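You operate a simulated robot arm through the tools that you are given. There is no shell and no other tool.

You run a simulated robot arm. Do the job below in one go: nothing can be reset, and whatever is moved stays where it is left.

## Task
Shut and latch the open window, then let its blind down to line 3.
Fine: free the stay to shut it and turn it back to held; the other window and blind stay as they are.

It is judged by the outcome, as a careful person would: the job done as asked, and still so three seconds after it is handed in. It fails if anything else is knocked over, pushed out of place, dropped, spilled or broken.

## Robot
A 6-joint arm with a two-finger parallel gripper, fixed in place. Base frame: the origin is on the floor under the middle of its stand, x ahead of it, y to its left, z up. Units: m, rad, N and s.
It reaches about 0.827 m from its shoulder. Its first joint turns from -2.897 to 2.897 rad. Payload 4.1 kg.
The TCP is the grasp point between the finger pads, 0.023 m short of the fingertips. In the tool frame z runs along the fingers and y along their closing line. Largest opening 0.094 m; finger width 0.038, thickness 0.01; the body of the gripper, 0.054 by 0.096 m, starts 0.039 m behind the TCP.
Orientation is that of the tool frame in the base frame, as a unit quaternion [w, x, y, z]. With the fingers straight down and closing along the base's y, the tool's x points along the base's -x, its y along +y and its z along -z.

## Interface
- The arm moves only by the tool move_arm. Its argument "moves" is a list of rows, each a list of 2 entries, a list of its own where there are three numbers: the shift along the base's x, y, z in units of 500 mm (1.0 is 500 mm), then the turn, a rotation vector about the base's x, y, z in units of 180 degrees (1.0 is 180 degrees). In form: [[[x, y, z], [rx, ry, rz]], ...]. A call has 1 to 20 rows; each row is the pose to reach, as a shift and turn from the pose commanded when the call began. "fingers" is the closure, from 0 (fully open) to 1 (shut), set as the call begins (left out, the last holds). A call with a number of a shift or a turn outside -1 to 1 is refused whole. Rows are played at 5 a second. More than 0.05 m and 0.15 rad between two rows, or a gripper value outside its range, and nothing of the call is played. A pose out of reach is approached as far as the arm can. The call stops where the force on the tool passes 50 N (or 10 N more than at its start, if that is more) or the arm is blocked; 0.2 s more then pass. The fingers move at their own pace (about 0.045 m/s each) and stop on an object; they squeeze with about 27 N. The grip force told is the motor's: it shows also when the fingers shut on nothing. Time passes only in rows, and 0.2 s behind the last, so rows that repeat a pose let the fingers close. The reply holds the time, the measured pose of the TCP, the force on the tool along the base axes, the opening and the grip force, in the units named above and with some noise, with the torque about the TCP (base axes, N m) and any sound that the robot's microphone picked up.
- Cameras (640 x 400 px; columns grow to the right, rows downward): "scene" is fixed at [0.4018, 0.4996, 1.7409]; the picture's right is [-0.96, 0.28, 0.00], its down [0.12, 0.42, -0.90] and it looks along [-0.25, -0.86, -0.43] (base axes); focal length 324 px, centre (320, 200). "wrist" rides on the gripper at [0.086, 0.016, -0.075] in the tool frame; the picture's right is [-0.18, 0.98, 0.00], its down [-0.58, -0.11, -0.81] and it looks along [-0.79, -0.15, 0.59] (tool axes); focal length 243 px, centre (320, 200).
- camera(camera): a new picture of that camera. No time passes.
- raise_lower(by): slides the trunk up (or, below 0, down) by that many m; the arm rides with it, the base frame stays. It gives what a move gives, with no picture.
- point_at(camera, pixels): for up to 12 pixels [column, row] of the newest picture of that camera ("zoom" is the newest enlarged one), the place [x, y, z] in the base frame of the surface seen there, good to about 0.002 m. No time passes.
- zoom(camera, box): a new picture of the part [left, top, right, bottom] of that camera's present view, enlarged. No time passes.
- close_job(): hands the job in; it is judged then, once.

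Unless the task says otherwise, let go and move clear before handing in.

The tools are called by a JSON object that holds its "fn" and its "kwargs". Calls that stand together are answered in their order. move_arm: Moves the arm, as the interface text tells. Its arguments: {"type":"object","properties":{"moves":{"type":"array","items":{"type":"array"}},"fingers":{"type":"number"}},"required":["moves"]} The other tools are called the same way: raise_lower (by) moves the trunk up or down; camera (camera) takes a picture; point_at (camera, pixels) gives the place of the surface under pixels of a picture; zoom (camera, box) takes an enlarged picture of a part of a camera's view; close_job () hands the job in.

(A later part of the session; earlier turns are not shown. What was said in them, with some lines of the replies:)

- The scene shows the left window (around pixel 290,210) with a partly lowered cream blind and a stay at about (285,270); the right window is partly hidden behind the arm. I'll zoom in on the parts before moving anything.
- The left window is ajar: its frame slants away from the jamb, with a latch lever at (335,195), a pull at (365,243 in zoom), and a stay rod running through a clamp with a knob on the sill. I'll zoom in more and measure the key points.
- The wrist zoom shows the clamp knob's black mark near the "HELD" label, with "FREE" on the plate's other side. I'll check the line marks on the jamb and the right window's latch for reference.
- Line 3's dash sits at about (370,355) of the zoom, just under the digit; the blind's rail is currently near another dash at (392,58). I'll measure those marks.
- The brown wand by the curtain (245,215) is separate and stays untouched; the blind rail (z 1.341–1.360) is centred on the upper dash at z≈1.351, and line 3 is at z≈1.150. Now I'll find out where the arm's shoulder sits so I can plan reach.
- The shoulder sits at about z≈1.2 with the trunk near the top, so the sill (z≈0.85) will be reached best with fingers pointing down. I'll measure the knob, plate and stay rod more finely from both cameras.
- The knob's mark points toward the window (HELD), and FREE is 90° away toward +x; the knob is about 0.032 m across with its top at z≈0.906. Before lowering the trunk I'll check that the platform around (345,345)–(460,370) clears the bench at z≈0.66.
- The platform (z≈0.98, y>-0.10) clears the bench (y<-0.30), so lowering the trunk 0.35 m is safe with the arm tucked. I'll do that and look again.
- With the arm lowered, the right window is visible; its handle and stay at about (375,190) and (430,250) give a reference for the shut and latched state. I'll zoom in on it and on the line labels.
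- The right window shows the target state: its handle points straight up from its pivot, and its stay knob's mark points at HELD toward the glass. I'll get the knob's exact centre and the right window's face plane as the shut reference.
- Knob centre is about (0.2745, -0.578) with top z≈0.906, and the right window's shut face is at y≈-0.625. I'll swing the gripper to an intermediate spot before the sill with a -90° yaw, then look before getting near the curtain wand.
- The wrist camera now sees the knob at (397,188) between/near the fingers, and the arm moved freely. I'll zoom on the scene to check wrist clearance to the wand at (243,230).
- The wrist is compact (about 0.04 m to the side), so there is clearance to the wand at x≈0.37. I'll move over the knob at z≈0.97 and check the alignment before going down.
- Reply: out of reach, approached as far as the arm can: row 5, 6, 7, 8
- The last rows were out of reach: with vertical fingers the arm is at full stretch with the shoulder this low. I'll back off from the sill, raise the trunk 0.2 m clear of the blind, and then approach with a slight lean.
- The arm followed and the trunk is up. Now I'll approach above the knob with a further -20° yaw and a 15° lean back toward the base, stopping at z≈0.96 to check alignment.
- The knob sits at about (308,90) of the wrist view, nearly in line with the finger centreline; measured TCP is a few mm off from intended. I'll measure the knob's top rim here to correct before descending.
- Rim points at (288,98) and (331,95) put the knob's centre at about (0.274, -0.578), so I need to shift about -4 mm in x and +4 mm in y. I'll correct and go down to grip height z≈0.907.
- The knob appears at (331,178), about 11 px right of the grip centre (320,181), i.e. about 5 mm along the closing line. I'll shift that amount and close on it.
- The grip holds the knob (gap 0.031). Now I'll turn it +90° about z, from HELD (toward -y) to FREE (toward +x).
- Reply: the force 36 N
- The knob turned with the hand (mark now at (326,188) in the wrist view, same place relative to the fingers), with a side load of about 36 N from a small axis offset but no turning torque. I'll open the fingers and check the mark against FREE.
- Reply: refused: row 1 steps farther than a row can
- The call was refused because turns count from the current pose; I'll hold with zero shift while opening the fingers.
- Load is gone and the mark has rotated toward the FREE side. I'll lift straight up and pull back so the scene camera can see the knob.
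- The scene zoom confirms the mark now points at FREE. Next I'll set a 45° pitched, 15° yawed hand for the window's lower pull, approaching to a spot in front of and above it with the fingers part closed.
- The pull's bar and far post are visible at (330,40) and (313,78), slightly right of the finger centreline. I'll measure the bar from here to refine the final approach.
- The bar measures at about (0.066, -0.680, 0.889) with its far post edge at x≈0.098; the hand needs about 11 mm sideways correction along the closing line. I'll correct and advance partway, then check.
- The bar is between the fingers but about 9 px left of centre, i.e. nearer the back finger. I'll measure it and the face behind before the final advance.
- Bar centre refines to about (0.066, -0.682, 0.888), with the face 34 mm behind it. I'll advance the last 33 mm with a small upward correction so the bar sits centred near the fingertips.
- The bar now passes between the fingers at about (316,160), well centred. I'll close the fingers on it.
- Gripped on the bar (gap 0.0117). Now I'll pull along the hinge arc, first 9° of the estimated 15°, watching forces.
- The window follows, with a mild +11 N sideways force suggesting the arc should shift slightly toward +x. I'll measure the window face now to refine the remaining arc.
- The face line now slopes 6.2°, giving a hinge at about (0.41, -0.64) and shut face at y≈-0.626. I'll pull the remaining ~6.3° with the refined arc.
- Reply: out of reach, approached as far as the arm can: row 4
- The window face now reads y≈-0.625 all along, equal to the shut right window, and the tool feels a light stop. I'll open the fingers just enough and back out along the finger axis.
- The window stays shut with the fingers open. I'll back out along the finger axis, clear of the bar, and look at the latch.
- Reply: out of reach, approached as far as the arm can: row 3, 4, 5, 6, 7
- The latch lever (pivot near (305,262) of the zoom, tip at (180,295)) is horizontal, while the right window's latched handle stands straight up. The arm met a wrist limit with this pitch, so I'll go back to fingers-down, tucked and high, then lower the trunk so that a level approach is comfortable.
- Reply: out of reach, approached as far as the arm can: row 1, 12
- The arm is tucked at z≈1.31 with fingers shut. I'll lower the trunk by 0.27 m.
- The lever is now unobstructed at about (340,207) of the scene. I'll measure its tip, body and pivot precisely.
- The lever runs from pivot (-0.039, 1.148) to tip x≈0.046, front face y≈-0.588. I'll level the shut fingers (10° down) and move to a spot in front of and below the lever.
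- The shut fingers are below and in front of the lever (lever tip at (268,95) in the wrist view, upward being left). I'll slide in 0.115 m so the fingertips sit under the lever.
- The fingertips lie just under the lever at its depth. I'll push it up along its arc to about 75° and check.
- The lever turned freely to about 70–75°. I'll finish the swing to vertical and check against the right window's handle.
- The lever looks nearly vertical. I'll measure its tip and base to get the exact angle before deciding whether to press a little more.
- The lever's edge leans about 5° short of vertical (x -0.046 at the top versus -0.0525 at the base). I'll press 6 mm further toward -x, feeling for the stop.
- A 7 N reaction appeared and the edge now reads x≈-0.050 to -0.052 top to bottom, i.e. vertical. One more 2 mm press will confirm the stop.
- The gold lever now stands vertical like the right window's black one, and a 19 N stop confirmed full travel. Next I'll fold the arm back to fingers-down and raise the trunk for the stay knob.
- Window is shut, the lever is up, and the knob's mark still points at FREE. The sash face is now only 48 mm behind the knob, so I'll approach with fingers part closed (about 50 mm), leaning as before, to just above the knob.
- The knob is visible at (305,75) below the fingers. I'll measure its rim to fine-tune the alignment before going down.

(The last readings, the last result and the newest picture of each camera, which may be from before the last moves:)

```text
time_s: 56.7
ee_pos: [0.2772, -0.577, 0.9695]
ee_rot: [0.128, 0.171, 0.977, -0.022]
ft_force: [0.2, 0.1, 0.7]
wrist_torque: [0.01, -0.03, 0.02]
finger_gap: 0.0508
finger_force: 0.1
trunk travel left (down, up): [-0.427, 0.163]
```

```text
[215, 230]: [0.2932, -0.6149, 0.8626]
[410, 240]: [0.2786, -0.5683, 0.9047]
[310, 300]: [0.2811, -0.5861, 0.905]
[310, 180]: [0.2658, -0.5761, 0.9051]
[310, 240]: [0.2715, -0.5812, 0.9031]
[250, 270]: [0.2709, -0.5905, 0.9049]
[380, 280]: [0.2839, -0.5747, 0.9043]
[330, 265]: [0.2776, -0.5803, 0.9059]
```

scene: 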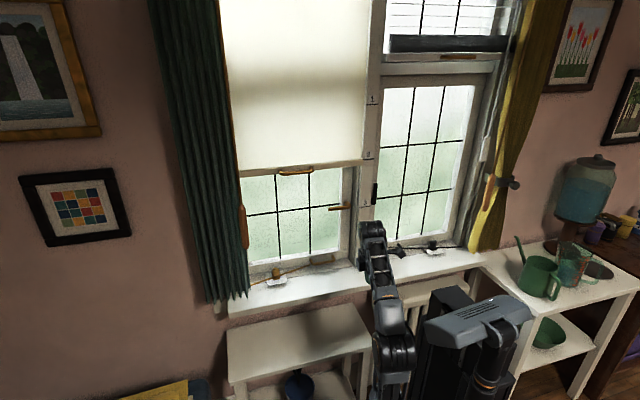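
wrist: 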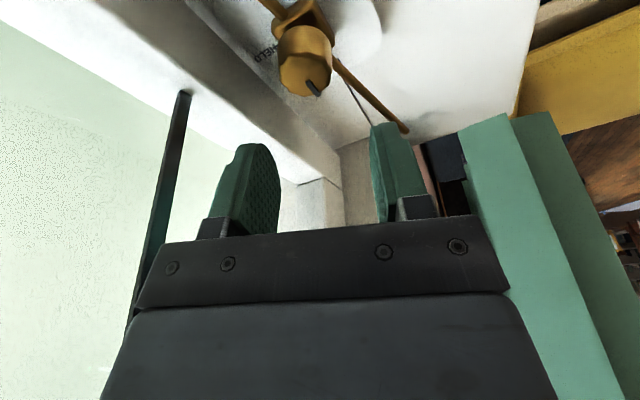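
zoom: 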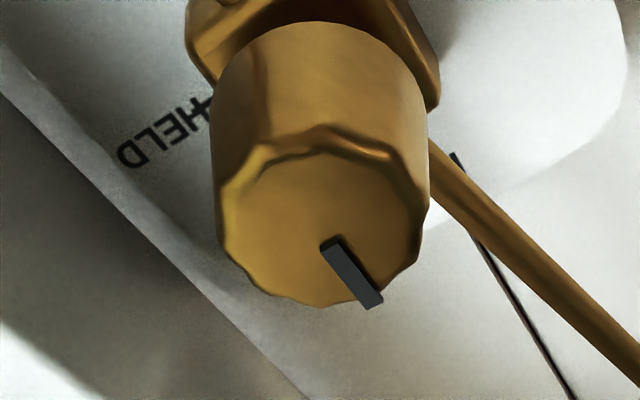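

The knob's centre reads about (0.274, -0.580), about 5 mm off along the closing line. I'll narrow the fingers to 42 mm, correct the offset and go down to grip height.

{"fn": "move_arm", "kwargs": {"moves": [[[-0.0045, -0.007, 0], [0, 0, 0]], [[-0.0045, -0.007, -0.03], [0, 0, 0]], [[-0.0045, -0.007, -0.06], [0, 0, 0]], [[-0.0045, -0.007, -0.09], [0, 0, 0]]], "fingers": 0.55}}

{"fn": "camera", "kwargs": {"camera": "wrist"}}

{"fn": "zoom", "kwargs": {"camera": "scene", "box": [250, 230, 310, 290]}}

```text
time_s: 57.7
ee_pos: [0.2744, -0.5809, 0.9238]
ee_rot: [0.128, 0.171, 0.977, -0.021]
ft_force: [0.9, -0.2, -0.2]
wrist_torque: [0.0, -0.04, -0.03]
finger_gap: 0.0422
finger_force: 0.1
trunk travel left (down, up): [-0.427, 0.163]
```

```text
taken
```

wrist: 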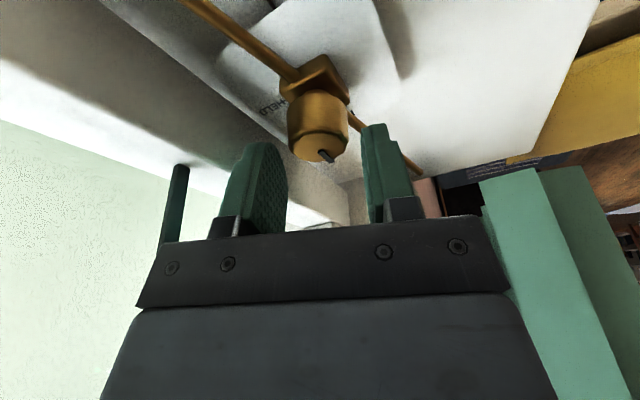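

```text
6.67 times, centred on (280, 260) of scene
```

zoom: 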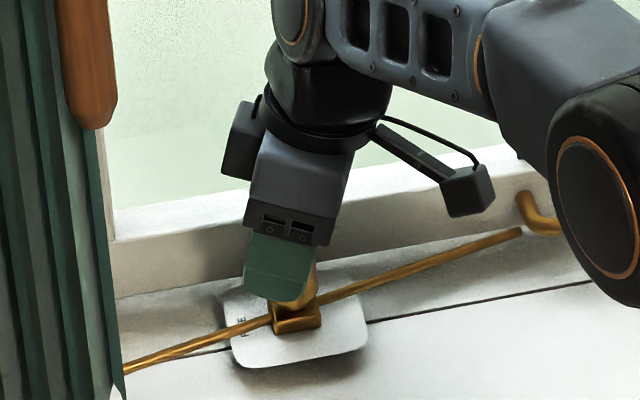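

The knob's top is at (319,148), right where the grip centre will land. I'll lower the last 17 mm and then close.

{"fn": "move_arm", "kwargs": {"moves": [[[0, 0, -0.018], [0, 0, 0]], [[0, 0, -0.034], [0, 0, 0]], [[0, 0, -0.034], [0, 0, 0]]]}}

{"fn": "move_arm", "kwargs": {"moves": [[[0, 0, 0], [0, 0, 0]], [[0, 0, 0], [0, 0, 0]], [[0, 0, 0], [0, 0, 0]]], "fingers": 1}}

{"fn": "camera", "kwargs": {"camera": "wrist"}}

```text
time_s: 58.5
ee_pos: [0.2749, -0.5804, 0.9082]
ee_rot: [0.129, 0.172, 0.976, -0.022]
ft_force: [0.0, 0.5, -0.6]
wrist_torque: [0.0, 0.0, -0.03]
finger_gap: 0.0425
finger_force: 0.1
trunk travel left (down, up): [-0.427, 0.163]
```

```text
time_s: 59.3
ee_pos: [0.2763, -0.5796, 0.9075]
ee_rot: [0.127, 0.171, 0.977, -0.022]
ft_force: [-0.7, 1.6, -1.9]
wrist_torque: [0.02, -0.16, 0.04]
finger_gap: 0.0316
finger_force: 45.3
trunk travel left (down, up): [-0.427, 0.163]
```

```text
taken
```

wrist: 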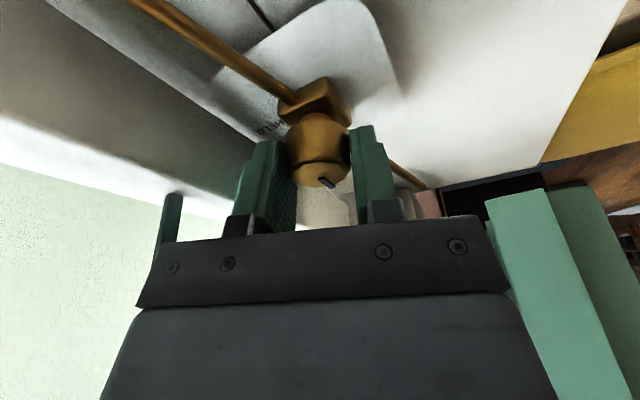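

The knob is gripped (gap 0.0316) with its axis about 2–3 mm off toward the camera side. I'll turn it -90° back to HELD, adding a small compensating shift so it isn't side-loaded.

{"fn": "move_arm", "kwargs": {"moves": [[[-0.0003, -0.0005, 0], [0, 0, -0.042]], [[-0.0007, -0.001, 0], [0, 0, -0.083]], [[-0.0011, -0.0015, 0], [0, 0, -0.125]], [[-0.0016, -0.002, 0], [0, 0, -0.167]], [[-0.0021, -0.0024, 0], [0, 0, -0.208]], [[-0.0026, -0.0028, 0], [0, 0, -0.25]], [[-0.0033, -0.003, 0], [0, 0, -0.292]], [[-0.004, -0.0031, 0], [0, 0, -0.333]], [[-0.0047, -0.0032, 0], [0, 0, -0.375]], [[-0.0054, -0.0032, 0], [0, 0, -0.417]], [[-0.006, -0.0031, 0], [0, 0, -0.458]], [[-0.0066, -0.003, 0], [0, 0, -0.5]]]}}

{"fn": "camera", "kwargs": {"camera": "wrist"}}

```text
time_s: 61.9
ee_pos: [0.2718, -0.5825, 0.9074]
ee_rot: [0.076, 0.812, 0.568, -0.107]
ft_force: [11.8, 8.0, 4.3]
wrist_torque: [-0.4, -0.09, 0.01]
finger_gap: 0.0316
finger_force: 44.8
trunk travel left (down, up): [-0.427, 0.163]
```

```text
taken
```

wrist: 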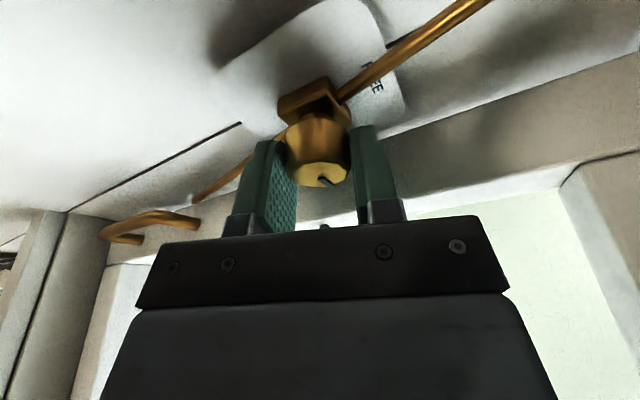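

The turn went through with light loads. I'll open the fingers to 50 mm only (the sash is close), then lift straight up and back off to check the mark.

{"fn": "move_arm", "kwargs": {"moves": [[[0, 0, 0], [0, 0, 0]], [[0, 0, 0], [0, 0, 0]], [[0, 0, 0], [0, 0, 0]]], "fingers": 0.46}}

{"fn": "move_arm", "kwargs": {"moves": [[[0, 0, 0.03], [0, 0, 0]], [[0, 0, 0.07], [0, 0, 0]], [[0, 0, 0.11], [0, 0, 0]], [[0, 0.04, 0.13], [0, 0, 0]], [[-0.03, 0.1, 0.15], [0, 0, 0]], [[-0.07, 0.16, 0.17], [0, 0, 0]], [[-0.11, 0.22, 0.19], [0, 0, 0]], [[-0.15, 0.29, 0.21], [0, 0, 0]]]}}

{"fn": "camera", "kwargs": {"camera": "scene"}}

{"fn": "zoom", "kwargs": {"camera": "scene", "box": [255, 255, 305, 290]}}

{"fn": "camera", "kwargs": {"camera": "wrist"}}

```text
time_s: 62.7
ee_pos: [0.2705, -0.583, 0.9078]
ee_rot: [0.076, 0.812, 0.569, -0.106]
ft_force: [-0.5, 0.4, -0.3]
wrist_torque: [-0.01, -0.02, 0.0]
finger_gap: 0.0508
finger_force: 0.1
trunk travel left (down, up): [-0.427, 0.163]
```

```text
time_s: 64.5
ee_pos: [0.1977, -0.4409, 1.0135]
ee_rot: [0.076, 0.811, 0.569, -0.107]
ft_force: [0.1, 0.0, 0.4]
wrist_torque: [0.03, -0.02, 0.02]
finger_gap: 0.0508
finger_force: 0.1
trunk travel left (down, up): [-0.427, 0.163]
```

```text
taken
```

scene: 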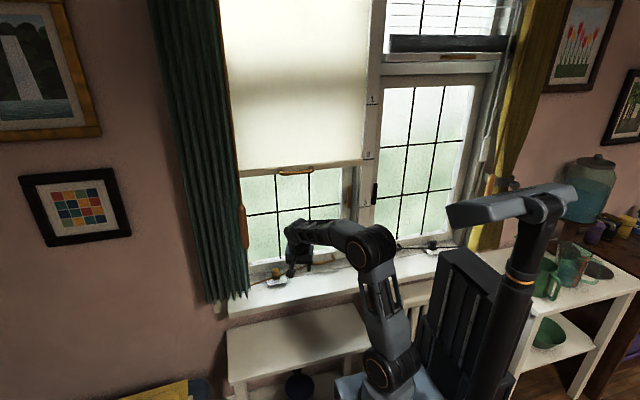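

```text
11.43 times, centred on (280, 272) of scene
```

zoom: 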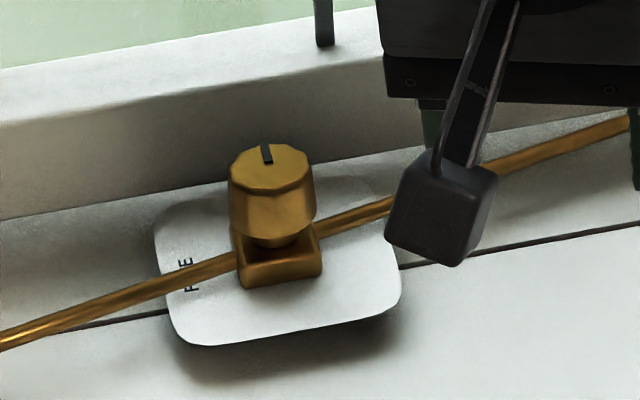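

```text
taken
```

wrist: 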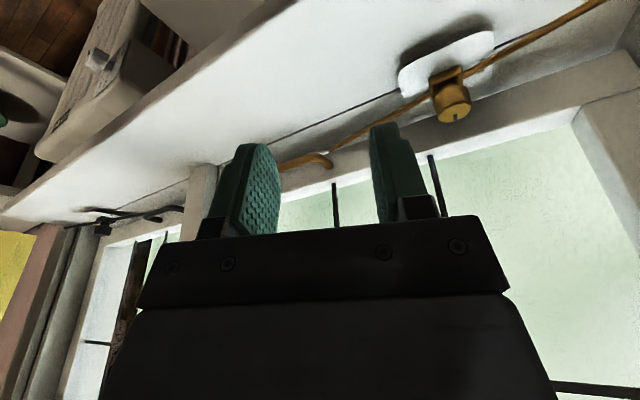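

The mark points back toward the window. I'll compare it with the original HELD view using the same zoom box, then look at the blind handle.

{"fn": "zoom", "kwargs": {"camera": "scene", "box": [260, 260, 300, 285]}}

{"fn": "zoom", "kwargs": {"camera": "wrist", "box": [400, 50, 520, 150]}}

{"fn": "zoom", "kwargs": {"camera": "scene", "box": [260, 150, 330, 190]}}

{"fn": "point_at", "kwargs": {"camera": "zoom", "pixels": [[180, 210], [250, 222], [320, 218], [390, 210], [460, 200], [480, 170], [170, 180], [300, 185], [320, 160], [320, 195], [520, 180], [130, 200]]}}

```text
16.00 times, centred on (280, 272) of scene
```

zoom: 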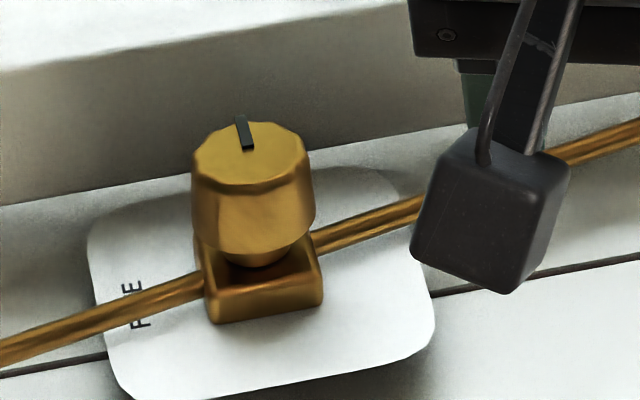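

```text
4.00 times, centred on (460, 100) of wrist
```

zoom: 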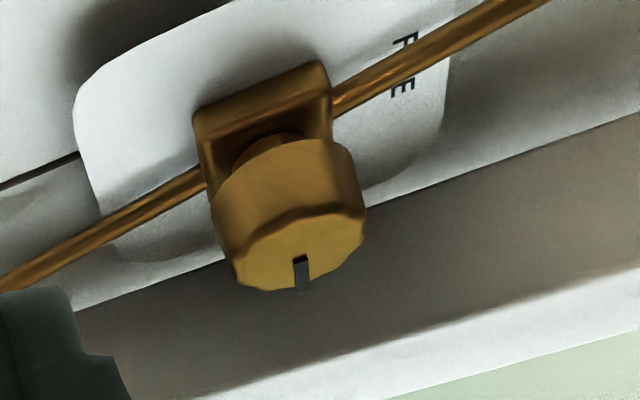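

```text
9.14 times, centred on (295, 170) of scene
```

zoom: 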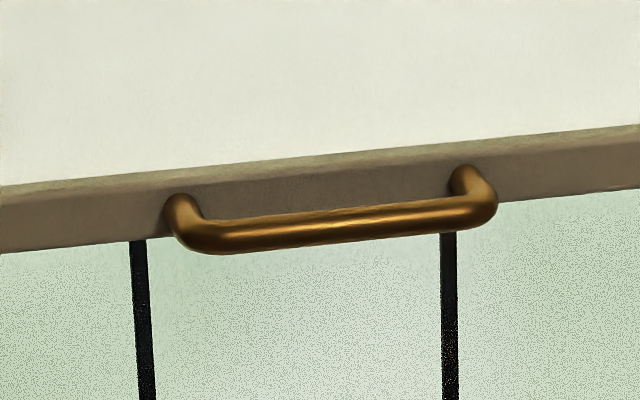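

```text
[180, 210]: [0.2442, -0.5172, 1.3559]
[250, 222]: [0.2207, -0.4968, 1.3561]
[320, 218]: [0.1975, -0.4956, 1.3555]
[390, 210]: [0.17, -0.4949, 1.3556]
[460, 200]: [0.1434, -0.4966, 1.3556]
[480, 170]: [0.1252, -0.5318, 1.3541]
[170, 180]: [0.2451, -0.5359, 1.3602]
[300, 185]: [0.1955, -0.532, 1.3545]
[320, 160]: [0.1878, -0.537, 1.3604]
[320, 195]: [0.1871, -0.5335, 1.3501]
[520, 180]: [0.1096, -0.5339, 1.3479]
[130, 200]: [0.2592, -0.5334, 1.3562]
```

The mark matches the original HELD view exactly. The blind's handle bar is at about (0.197, -0.500, 1.353) with the rail face at y≈-0.5335. I'll fold to fingers-down, tucked, then lower the trunk 0.08 m so that pulling down can be done with the trunk.

{"fn": "move_arm", "kwargs": {"moves": [[[-0.021, 0.0216, 0.038], [0.0057, 0.0041, 0.0433]], [[-0.042, 0.0431, 0.076], [0.0114, 0.0081, 0.0866]], [[-0.063, 0.0647, 0.114], [0.0171, 0.0122, 0.1299]], [[-0.084, 0.0863, 0.152], [0.0229, 0.0162, 0.1732]], [[-0.105, 0.1079, 0.19], [0.0286, 0.0203, 0.2165]], [[-0.126, 0.1294, 0.228], [0.0343, 0.0243, 0.2598]], [[-0.148, 0.151, 0.267], [0.04, 0.0284, 0.3032]], [[-0.169, 0.1726, 0.305], [0.0457, 0.0325, 0.3465]], [[-0.19, 0.1941, 0.343], [0.0514, 0.0365, 0.3898]], [[-0.211, 0.2157, 0.381], [0.0571, 0.0406, 0.4331]], [[-0.232, 0.2373, 0.419], [0.0629, 0.0446, 0.4764]], [[-0.253, 0.2589, 0.457], [0.0686, 0.0487, 0.5197]], [[-0.274, 0.2804, 0.495], [0.0743, 0.0527, 0.563]], [[-0.295, 0.302, 0.533], [0.08, 0.0568, 0.6063]]]}}

{"fn": "raise_lower", "kwargs": {"by": -0.08}}

```text
time_s: 67.5
ee_pos: [0.0508, -0.2876, 1.2797]
ee_rot: [-0.001, -0.001, 1.0, -0.001]
ft_force: [-0.2, -0.3, 0.5]
wrist_torque: [-0.03, -0.01, -0.03]
finger_gap: 0.0509
finger_force: 0.1
trunk travel left (down, up): [-0.427, 0.163]
```

```text
time_s: 68.7
ee_pos: [0.0528, -0.2877, 1.2]
ee_rot: [-0.001, 0.001, 1.0, 0.0]
ft_force: [-0.6, -0.3, 0.7]
wrist_torque: [-0.01, -0.02, -0.02]
finger_gap: 0.0509
finger_force: 0.1
trunk travel left (down, up): [-0.347, 0.243]
```

The hand is at nominal orientation and the trunk is set. I'll level the fingers (10° down) and move to 0.1 m in front of the blind handle.

{"fn": "move_arm", "kwargs": {"moves": [[[0.024, -0.016, 0.025], [-0.037, 0, 0]], [[0.048, -0.032, 0.051], [-0.074, 0, 0]], [[0.072, -0.049, 0.076], [-0.111, 0, 0]], [[0.096, -0.065, 0.101], [-0.148, 0, 0]], [[0.12, -0.081, 0.127], [-0.185, 0, 0]], [[0.144, -0.097, 0.152], [-0.222, 0, 0]], [[0.168, -0.114, 0.177], [-0.259, 0, 0]], [[0.192, -0.13, 0.203], [-0.296, 0, 0]], [[0.216, -0.146, 0.228], [-0.333, 0, 0]], [[0.24, -0.162, 0.253], [-0.37, 0, 0]], [[0.264, -0.179, 0.279], [-0.407, 0, 0]], [[0.288, -0.195, 0.304], [-0.4444, 0, 0]]], "fingers": 0.5}}

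{"fn": "camera", "kwargs": {"camera": "wrist"}}

{"fn": "camera", "kwargs": {"camera": "scene"}}

{"fn": "zoom", "kwargs": {"camera": "scene", "box": [240, 130, 380, 230]}}

```text
time_s: 71.3
ee_pos: [0.1952, -0.3889, 1.3541]
ee_rot: [-0.001, 0.0, 0.766, -0.643]
ft_force: [-0.4, -0.5, -0.4]
wrist_torque: [0.0, 0.03, -0.04]
finger_gap: 0.0471
finger_force: 0.1
trunk travel left (down, up): [-0.347, 0.243]
```

```text
taken
```

wrist: 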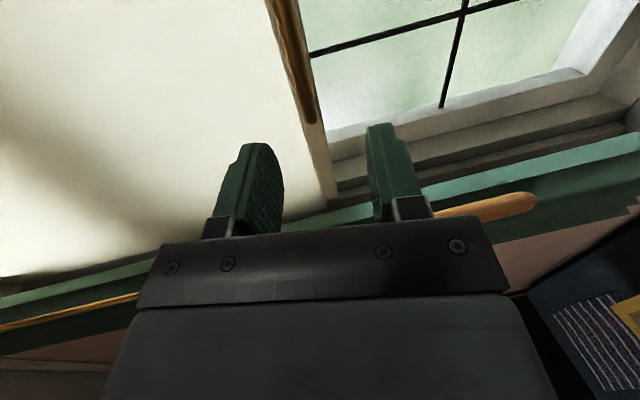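

```text
taken
```

scene: 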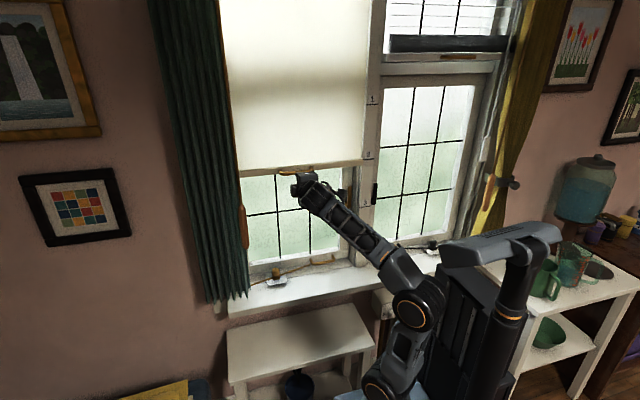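

```text
4.00 times, centred on (310, 180) of scene
```

zoom: 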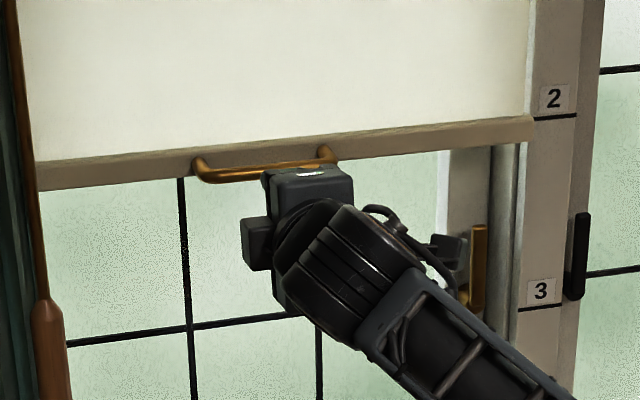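

The bar and rail are seen at about (295,60) of the wrist view, consistent with my estimate. I'll advance level by 0.06 m and recheck the alignment.

{"fn": "move_arm", "kwargs": {"moves": [[[0, -0.04, 0], [0, 0, 0]], [[0, -0.08, 0.001], [0, 0, 0]], [[0, -0.12, 0.001], [0, 0, 0]]]}}

{"fn": "camera", "kwargs": {"camera": "wrist"}}

{"fn": "point_at", "kwargs": {"camera": "wrist", "pixels": [[270, 20], [285, 60], [295, 100], [303, 130], [312, 160]]}}

```text
time_s: 72.1
ee_pos: [0.1949, -0.4464, 1.3538]
ee_rot: [0.0, 0.001, 0.766, -0.643]
ft_force: [0.0, -0.2, -0.1]
wrist_torque: [-0.01, 0.0, 0.01]
finger_gap: 0.0468
finger_force: 0.0
trunk travel left (down, up): [-0.347, 0.243]
```

```text
taken
```

wrist: 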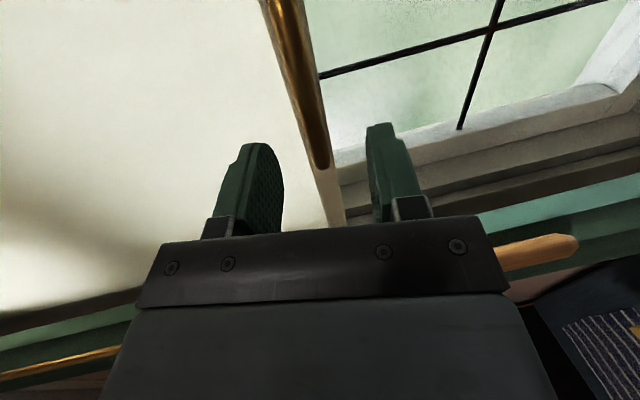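

```text
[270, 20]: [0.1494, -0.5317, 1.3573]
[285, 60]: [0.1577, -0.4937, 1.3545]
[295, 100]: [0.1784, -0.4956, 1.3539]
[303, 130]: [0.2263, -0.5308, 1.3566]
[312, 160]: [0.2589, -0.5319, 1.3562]
```

The bar reads y≈-0.4955 (front), z≈1.354, matching. I'll advance the last 44 mm and then close on it.

{"fn": "move_arm", "kwargs": {"moves": [[[0, -0.03, 0.001], [0, 0, 0]], [[0, -0.06, 0.001], [0, 0, 0]], [[0, -0.088, 0.001], [0, 0, 0]]]}}

{"fn": "camera", "kwargs": {"camera": "wrist"}}

{"fn": "zoom", "kwargs": {"camera": "scene", "box": [260, 140, 340, 200]}}

```text
time_s: 72.9
ee_pos: [0.1946, -0.4908, 1.3542]
ee_rot: [-0.001, 0.001, 0.766, -0.643]
ft_force: [0.3, 0.5, -0.1]
wrist_torque: [0.02, 0.0, 0.02]
finger_gap: 0.0471
finger_force: 0.1
trunk travel left (down, up): [-0.347, 0.243]
```

```text
taken
```

wrist: 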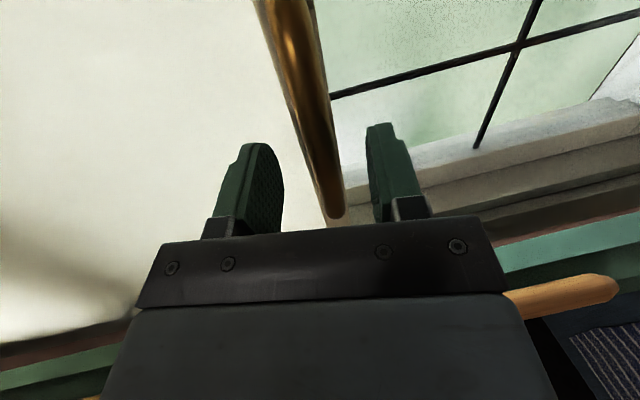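

```text
6.67 times, centred on (300, 170) of scene
```

zoom: 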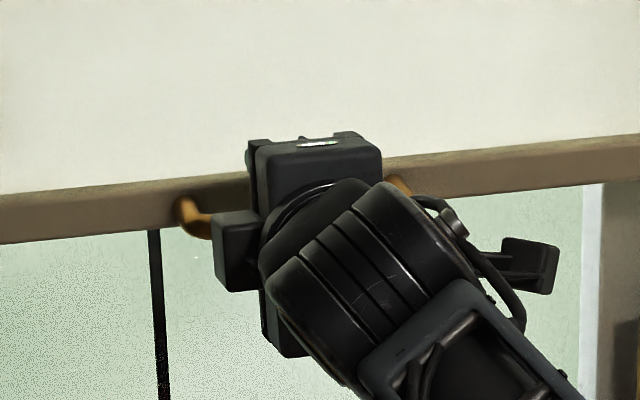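

The bar sits between the fingers at about (322,165), centred. I'll close on it.

{"fn": "move_arm", "kwargs": {"moves": [[[0, 0, 0], [0, 0, 0]], [[0, 0, 0], [0, 0, 0]], [[0, 0, 0], [0, 0, 0]], [[0, 0, 0], [0, 0, 0]]], "fingers": 1}}

{"fn": "move_arm", "kwargs": {"moves": [[[0, 0, -0.01], [0, 0, 0]], [[0, 0, -0.02], [0, 0, 0]], [[0, 0, -0.03], [0, 0, 0]], [[0, 0, -0.04], [0, 0, 0]]]}}

{"fn": "zoom", "kwargs": {"camera": "scene", "box": [220, 120, 390, 220]}}

```text
time_s: 73.9
ee_pos: [0.1945, -0.4885, 1.3534]
ee_rot: [-0.001, 0.002, 0.767, -0.642]
ft_force: [0.1, 1.6, -2.7]
wrist_torque: [0.07, 0.12, -0.34]
finger_gap: 0.0126
finger_force: 44.8
trunk travel left (down, up): [-0.347, 0.243]
```

```text
time_s: 74.9
ee_pos: [0.195, -0.4897, 1.3327]
ee_rot: [0.0, 0.001, 0.766, -0.643]
ft_force: [-0.8, -5.8, 1.2]
wrist_torque: [-0.06, 0.03, 0.43]
finger_gap: 0.0124
finger_force: 44.6
trunk travel left (down, up): [-0.347, 0.243]
```

```text
3.76 times, centred on (305, 170) of scene
```

zoom: 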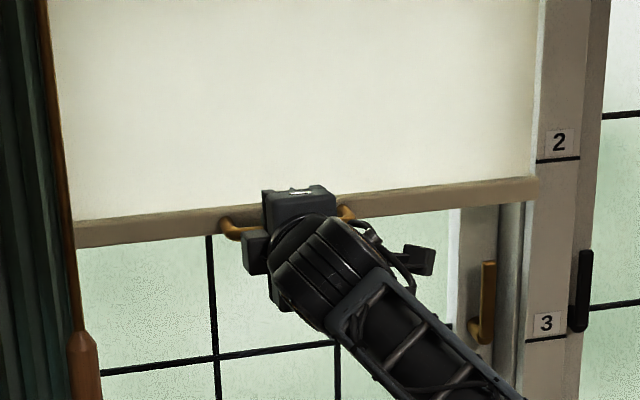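

The blind follows smoothly with only a few newtons. I'll lower the trunk 0.17 m to carry it down and then measure the rail against line 3.

{"fn": "raise_lower", "kwargs": {"by": -0.17}}

{"fn": "camera", "kwargs": {"camera": "scene"}}

{"fn": "zoom", "kwargs": {"camera": "scene", "box": [310, 170, 390, 230]}}

```text
time_s: 76.8
ee_pos: [0.1948, -0.4882, 1.1622]
ee_rot: [-0.001, 0.001, 0.767, -0.642]
ft_force: [-3.0, -3.6, -2.8]
wrist_torque: [0.04, 0.03, 0.59]
finger_gap: 0.0123
finger_force: 45.1
trunk travel left (down, up): [-0.177, 0.413]
```

```text
taken
```

scene: 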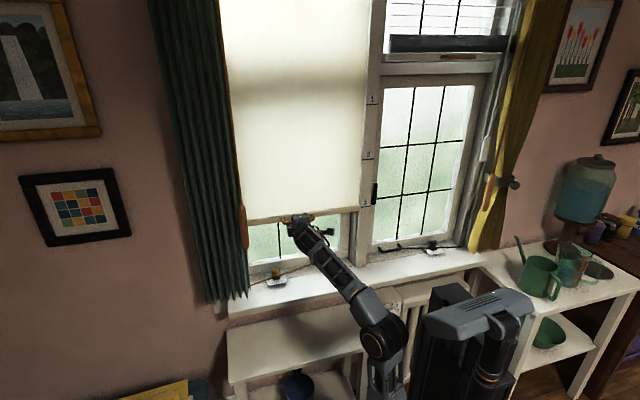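

```text
6.67 times, centred on (350, 200) of scene
```

zoom: 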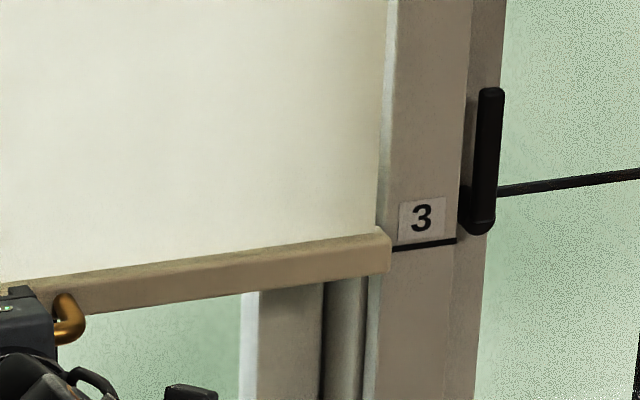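

The rail end (388,230–272) is now close beside line 3's dash at (425,245). I'll measure both exactly.

{"fn": "zoom", "kwargs": {"camera": "scene", "box": [340, 190, 380, 215]}}

{"fn": "point_at", "kwargs": {"camera": "zoom", "pixels": [[240, 170], [240, 190], [240, 215], [240, 235], [245, 250], [245, 258], [300, 205], [360, 198], [340, 200], [200, 200], [200, 180], [200, 250]]}}

```text
16.00 times, centred on (360, 202) of scene
```

zoom: 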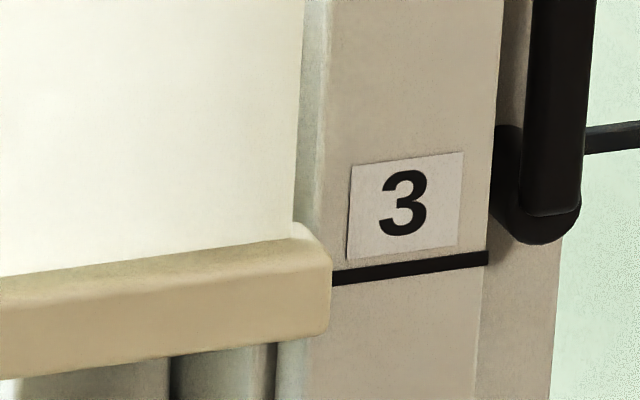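

```text
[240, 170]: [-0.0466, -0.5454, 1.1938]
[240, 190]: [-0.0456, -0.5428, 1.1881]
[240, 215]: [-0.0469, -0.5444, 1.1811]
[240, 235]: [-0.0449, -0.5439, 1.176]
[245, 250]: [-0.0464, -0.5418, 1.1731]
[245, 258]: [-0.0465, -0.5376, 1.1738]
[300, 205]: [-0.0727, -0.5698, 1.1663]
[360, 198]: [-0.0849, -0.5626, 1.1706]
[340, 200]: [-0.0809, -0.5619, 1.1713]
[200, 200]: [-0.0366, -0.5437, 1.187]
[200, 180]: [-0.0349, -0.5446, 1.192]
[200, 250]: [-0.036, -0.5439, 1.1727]
```

The rail's front face and the dash need a few more samples in this zoom.

{"fn": "point_at", "kwargs": {"camera": "zoom", "pixels": [[300, 262], [300, 275], [300, 300], [300, 320], [300, 332], [200, 285], [200, 340], [350, 276], [400, 268], [450, 261], [100, 300], [100, 355]]}}

```text
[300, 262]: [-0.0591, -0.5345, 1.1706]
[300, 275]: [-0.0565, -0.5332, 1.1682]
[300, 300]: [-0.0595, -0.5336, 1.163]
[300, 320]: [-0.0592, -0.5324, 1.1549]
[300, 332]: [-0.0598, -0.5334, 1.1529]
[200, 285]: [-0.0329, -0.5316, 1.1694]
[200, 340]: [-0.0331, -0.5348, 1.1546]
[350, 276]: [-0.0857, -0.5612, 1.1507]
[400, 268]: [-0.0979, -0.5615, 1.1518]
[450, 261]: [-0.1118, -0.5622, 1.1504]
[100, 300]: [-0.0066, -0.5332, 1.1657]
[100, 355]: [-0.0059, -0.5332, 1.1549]
```

The rail centre reads z≈1.161 versus the dash at 1.1505, so about 10 mm remain. I'll lower by 10 mm with the arm.

{"fn": "move_arm", "kwargs": {"moves": [[[0, 0, -0.007], [0, 0, 0]], [[0, 0, -0.014], [0, 0, 0]], [[0, 0, -0.02], [0, 0, 0]], [[0, 0, -0.02], [0, 0, 0]]]}}

{"fn": "zoom", "kwargs": {"camera": "scene", "box": [340, 190, 380, 215]}}

{"fn": "point_at", "kwargs": {"camera": "zoom", "pixels": [[300, 280], [300, 290], [300, 310], [300, 340], [300, 355], [200, 300], [200, 365], [350, 276], [400, 268], [450, 261], [100, 320], [100, 380]]}}

```text
time_s: 77.8
ee_pos: [0.1947, -0.4892, 1.1547]
ee_rot: [-0.001, 0.0, 0.766, -0.643]
ft_force: [-4.0, -1.2, 0.7]
wrist_torque: [-0.02, 0.26, -0.49]
finger_gap: 0.0127
finger_force: 45.0
trunk travel left (down, up): [-0.177, 0.413]
```

```text
16.00 times, centred on (360, 202) of scene
```

zoom: 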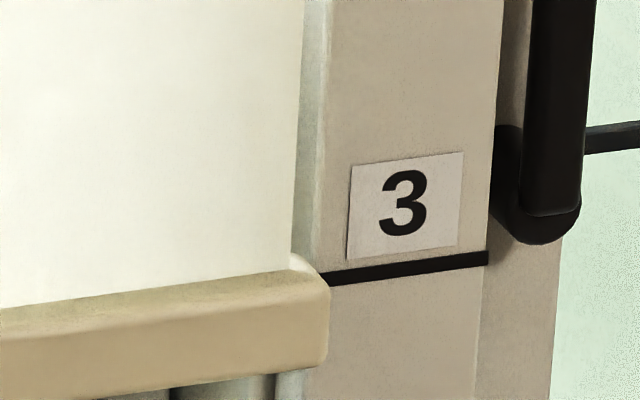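

```text
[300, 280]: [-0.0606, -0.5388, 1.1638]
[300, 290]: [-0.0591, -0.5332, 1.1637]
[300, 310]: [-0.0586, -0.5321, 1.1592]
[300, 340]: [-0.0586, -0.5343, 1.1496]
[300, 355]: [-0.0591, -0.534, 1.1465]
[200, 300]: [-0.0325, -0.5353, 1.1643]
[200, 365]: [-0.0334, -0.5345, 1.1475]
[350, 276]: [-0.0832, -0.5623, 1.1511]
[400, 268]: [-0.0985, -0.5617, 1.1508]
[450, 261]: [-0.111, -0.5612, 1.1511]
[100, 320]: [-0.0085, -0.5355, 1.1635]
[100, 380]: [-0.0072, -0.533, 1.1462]
```

The rail's front face spans about 1.1425–1.1635 (centre ≈1.153) versus the dash at 1.151, and the TCP has travelled 0.1987 of 0.2005 m. I'll lower another 2 mm, then release and see whether it stays.

{"fn": "move_arm", "kwargs": {"moves": [[[0, 0, -0.002], [0, 0, 0]], [[0, 0, -0.004], [0, 0, 0]], [[0, 0, -0.004], [0, 0, 0]]]}}

{"fn": "move_arm", "kwargs": {"moves": [[[0, 0, 0], [0, 0, 0]], [[0, 0, 0], [0, 0, 0]], [[0, 0, 0], [0, 0, 0]]], "fingers": 0.6}}

{"fn": "zoom", "kwargs": {"camera": "scene", "box": [340, 190, 380, 215]}}

{"fn": "point_at", "kwargs": {"camera": "zoom", "pixels": [[250, 295], [250, 305], [250, 315], [250, 330], [250, 345], [250, 360], [250, 370], [250, 380], [400, 268], [420, 266], [380, 271], [440, 263]]}}

{"fn": "camera", "kwargs": {"camera": "wrist"}}

```text
time_s: 78.6
ee_pos: [0.1944, -0.4894, 1.1516]
ee_rot: [0.0, 0.001, 0.766, -0.643]
ft_force: [-0.6, -4.3, 2.9]
wrist_torque: [-0.05, 0.25, -0.32]
finger_gap: 0.0127
finger_force: 44.5
trunk travel left (down, up): [-0.177, 0.413]
```

```text
time_s: 79.4
ee_pos: [0.1948, -0.4903, 1.1508]
ee_rot: [0.0, 0.001, 0.766, -0.643]
ft_force: [0.9, -0.7, 0.4]
wrist_torque: [0.0, -0.02, 0.02]
finger_gap: 0.0377
finger_force: 0.0
trunk travel left (down, up): [-0.177, 0.413]
```

```text
16.00 times, centred on (360, 202) of scene
```

zoom: 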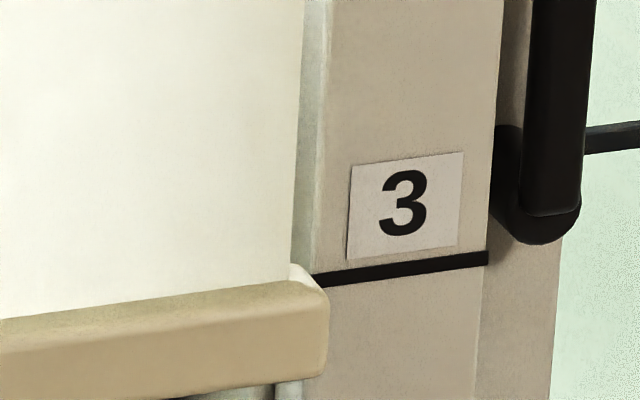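

```text
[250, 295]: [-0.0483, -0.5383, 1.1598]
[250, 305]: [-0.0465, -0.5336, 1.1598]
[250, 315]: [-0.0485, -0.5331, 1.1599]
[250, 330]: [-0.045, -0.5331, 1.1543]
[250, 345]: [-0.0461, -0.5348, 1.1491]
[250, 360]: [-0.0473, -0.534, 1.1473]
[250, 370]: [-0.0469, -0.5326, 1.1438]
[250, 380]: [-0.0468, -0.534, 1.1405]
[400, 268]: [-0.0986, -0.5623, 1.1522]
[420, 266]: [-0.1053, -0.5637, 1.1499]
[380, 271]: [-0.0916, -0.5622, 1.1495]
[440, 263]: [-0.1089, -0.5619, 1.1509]
```

```text
taken
```

wrist: 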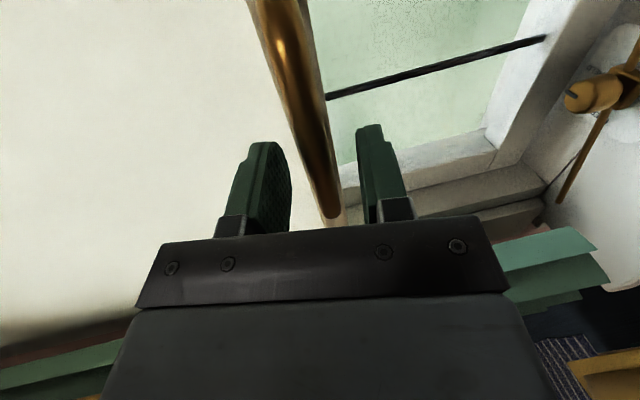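

Released, the rail stays: its centre reads z≈1.1495–1.150 against the dash at 1.1506. I'll back the open fingers out along their own axis, clear of the bar.

{"fn": "move_arm", "kwargs": {"moves": [[[0, 0.03, 0.0053], [0, 0, 0]], [[0, 0.06, 0.0106], [0, 0, 0]], [[0, 0.1, 0.0176], [0, 0, 0]], [[0, 0.15, 0.0264], [0, 0, 0]], [[0, 0.2, 0.0352], [0, 0, 0]]]}}

{"fn": "camera", "kwargs": {"camera": "wrist"}}

{"fn": "zoom", "kwargs": {"camera": "scene", "box": [340, 190, 380, 215]}}

{"fn": "point_at", "kwargs": {"camera": "zoom", "pixels": [[250, 305], [250, 315], [250, 330], [250, 345], [250, 360], [250, 370], [250, 380], [250, 388], [400, 268], [420, 266]]}}

```text
time_s: 80.6
ee_pos: [0.1924, -0.3866, 1.1696]
ee_rot: [0.0, 0.002, 0.766, -0.643]
ft_force: [0.4, -0.2, 0.3]
wrist_torque: [-0.01, -0.02, -0.01]
finger_gap: 0.0374
finger_force: 0.1
trunk travel left (down, up): [-0.177, 0.413]
```

```text
taken
```

wrist: 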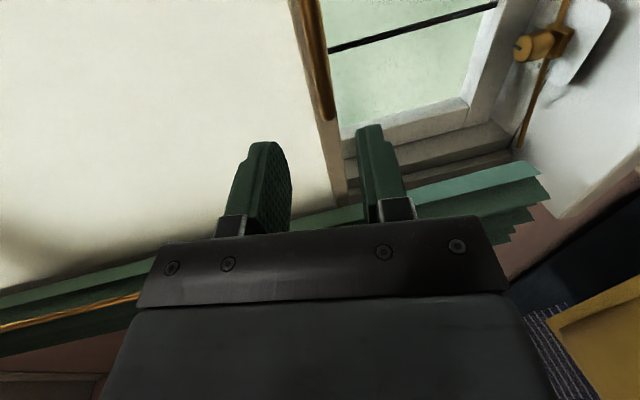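

```text
16.00 times, centred on (360, 202) of scene
```

zoom: 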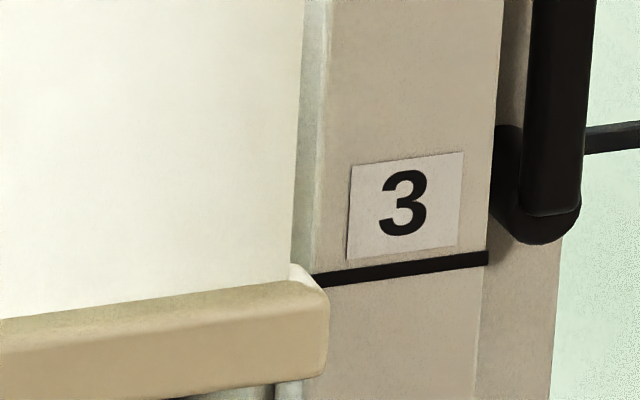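

```text
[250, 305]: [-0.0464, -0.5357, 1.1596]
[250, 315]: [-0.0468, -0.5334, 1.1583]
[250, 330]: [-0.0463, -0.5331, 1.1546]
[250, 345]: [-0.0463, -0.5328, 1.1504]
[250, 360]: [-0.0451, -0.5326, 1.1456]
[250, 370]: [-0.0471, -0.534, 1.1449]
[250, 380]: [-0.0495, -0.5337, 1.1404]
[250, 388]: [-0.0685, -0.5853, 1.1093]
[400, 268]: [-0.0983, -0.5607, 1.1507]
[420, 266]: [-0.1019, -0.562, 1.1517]
```

The blind holds at line 3 (face 1.140–1.160, centre 1.150). I'll fold the arm well clear and take a final overall look.

{"fn": "move_arm", "kwargs": {"moves": [[[-0.023, 0.016, -0.02], [0.037, 0, 0]], [[-0.047, 0.032, -0.04], [0.074, 0, 0]], [[-0.07, 0.048, -0.06], [0.111, 0, 0]], [[-0.093, 0.063, -0.08], [0.148, 0, 0]], [[-0.117, 0.079, -0.1], [0.185, 0, 0]], [[-0.14, 0.095, -0.12], [0.222, 0, 0]], [[-0.163, 0.111, -0.14], [0.259, 0, 0]], [[-0.187, 0.127, -0.16], [0.296, 0, 0]], [[-0.21, 0.143, -0.18], [0.333, 0, 0]], [[-0.233, 0.158, -0.2], [0.37, 0, 0]], [[-0.257, 0.174, -0.22], [0.407, 0, 0]], [[-0.28, 0.19, -0.24], [0.4444, 0, 0]]]}}

{"fn": "camera", "kwargs": {"camera": "scene"}}

{"fn": "zoom", "kwargs": {"camera": "scene", "box": [220, 180, 380, 300]}}

{"fn": "zoom", "kwargs": {"camera": "scene", "box": [330, 200, 370, 250]}}

{"fn": "point_at", "kwargs": {"camera": "scene", "pixels": [[260, 268], [285, 263], [320, 255], [347, 228], [347, 240], [280, 218], [345, 208], [412, 241], [440, 237]]}}

```text
time_s: 83.2
ee_pos: [0.0537, -0.2926, 1.0498]
ee_rot: [-0.001, 0.0, 1.0, 0.001]
ft_force: [0.0, 0.6, -0.2]
wrist_torque: [0.02, -0.01, 0.0]
finger_gap: 0.0376
finger_force: 0.1
trunk travel left (down, up): [-0.177, 0.413]
```

```text
taken
```

scene: 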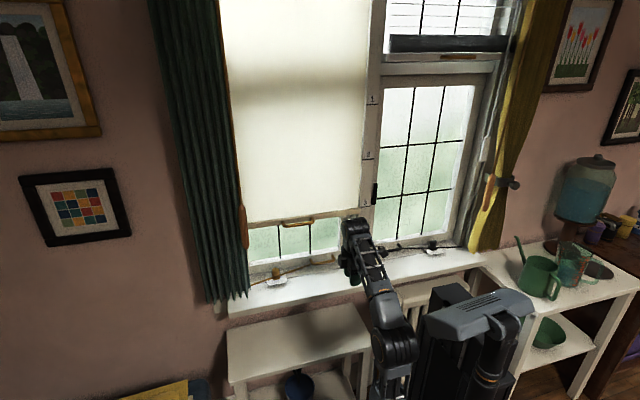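

```text
3.33 times, centred on (300, 240) of scene
```

zoom: 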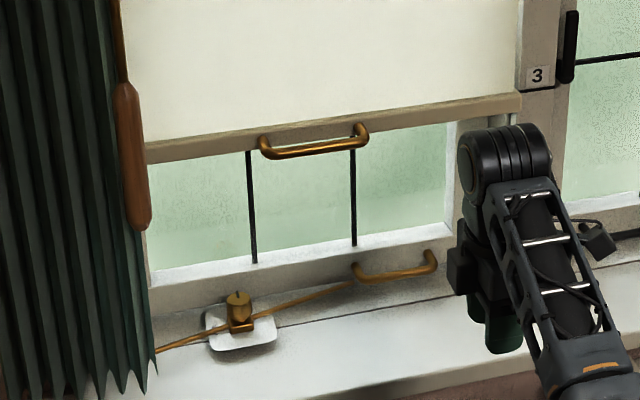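

```text
8.00 times, centred on (350, 225) of scene
```

zoom: 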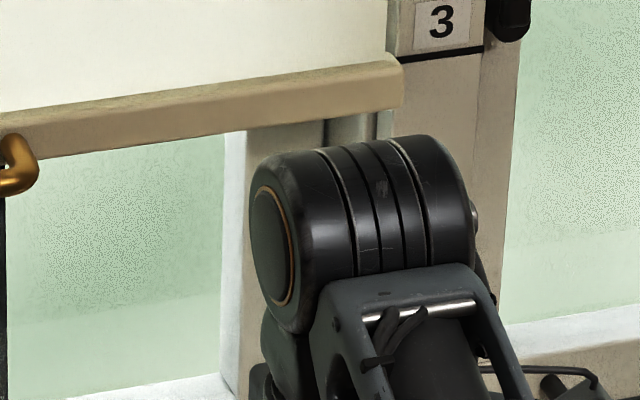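

```text
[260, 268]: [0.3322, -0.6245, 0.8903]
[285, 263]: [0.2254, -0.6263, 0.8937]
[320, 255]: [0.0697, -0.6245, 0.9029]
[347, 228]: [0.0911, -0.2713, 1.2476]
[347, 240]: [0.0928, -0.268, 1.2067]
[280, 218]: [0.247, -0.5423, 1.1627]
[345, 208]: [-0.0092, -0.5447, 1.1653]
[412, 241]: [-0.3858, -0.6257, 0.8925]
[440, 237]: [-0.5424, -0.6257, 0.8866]
```

The final view shows the sash face at y≈-0.625 (shut), the stay knob's mark toward HELD, the blind rail at line 3 and steady, and the right window and blind unchanged. The arm is let go and clear, so I'll hand the job in.

{"fn": "close_job", "kwargs": {}}

```text
The job is handed in.
```

I shut and latched the open window, set its stay back to HELD and let its blind down to line 3, then handed the job in.

- **Window:** the sash face measures y ≈ -0.625 m all along, the same as the shut right window. I turned the latch lever up to its stop, and it stood vertical like the right window's handle. The lowered blind now covers the lever, so I last saw it just before pulling the blind down.
- **Stay:** I turned the knob to FREE to shut the window and back afterwards. Its mark now sits exactly where it was at the start.
- **Blind:** the bottom rail is centred at z ≈ 1.150 m, within about 1 mm of the line 3 mark. It stayed there after I let go.
- **Everything else:** I did not touch the right window, its blind or the curtain wand. They look unchanged in the final picture, and the arm is folded clear.
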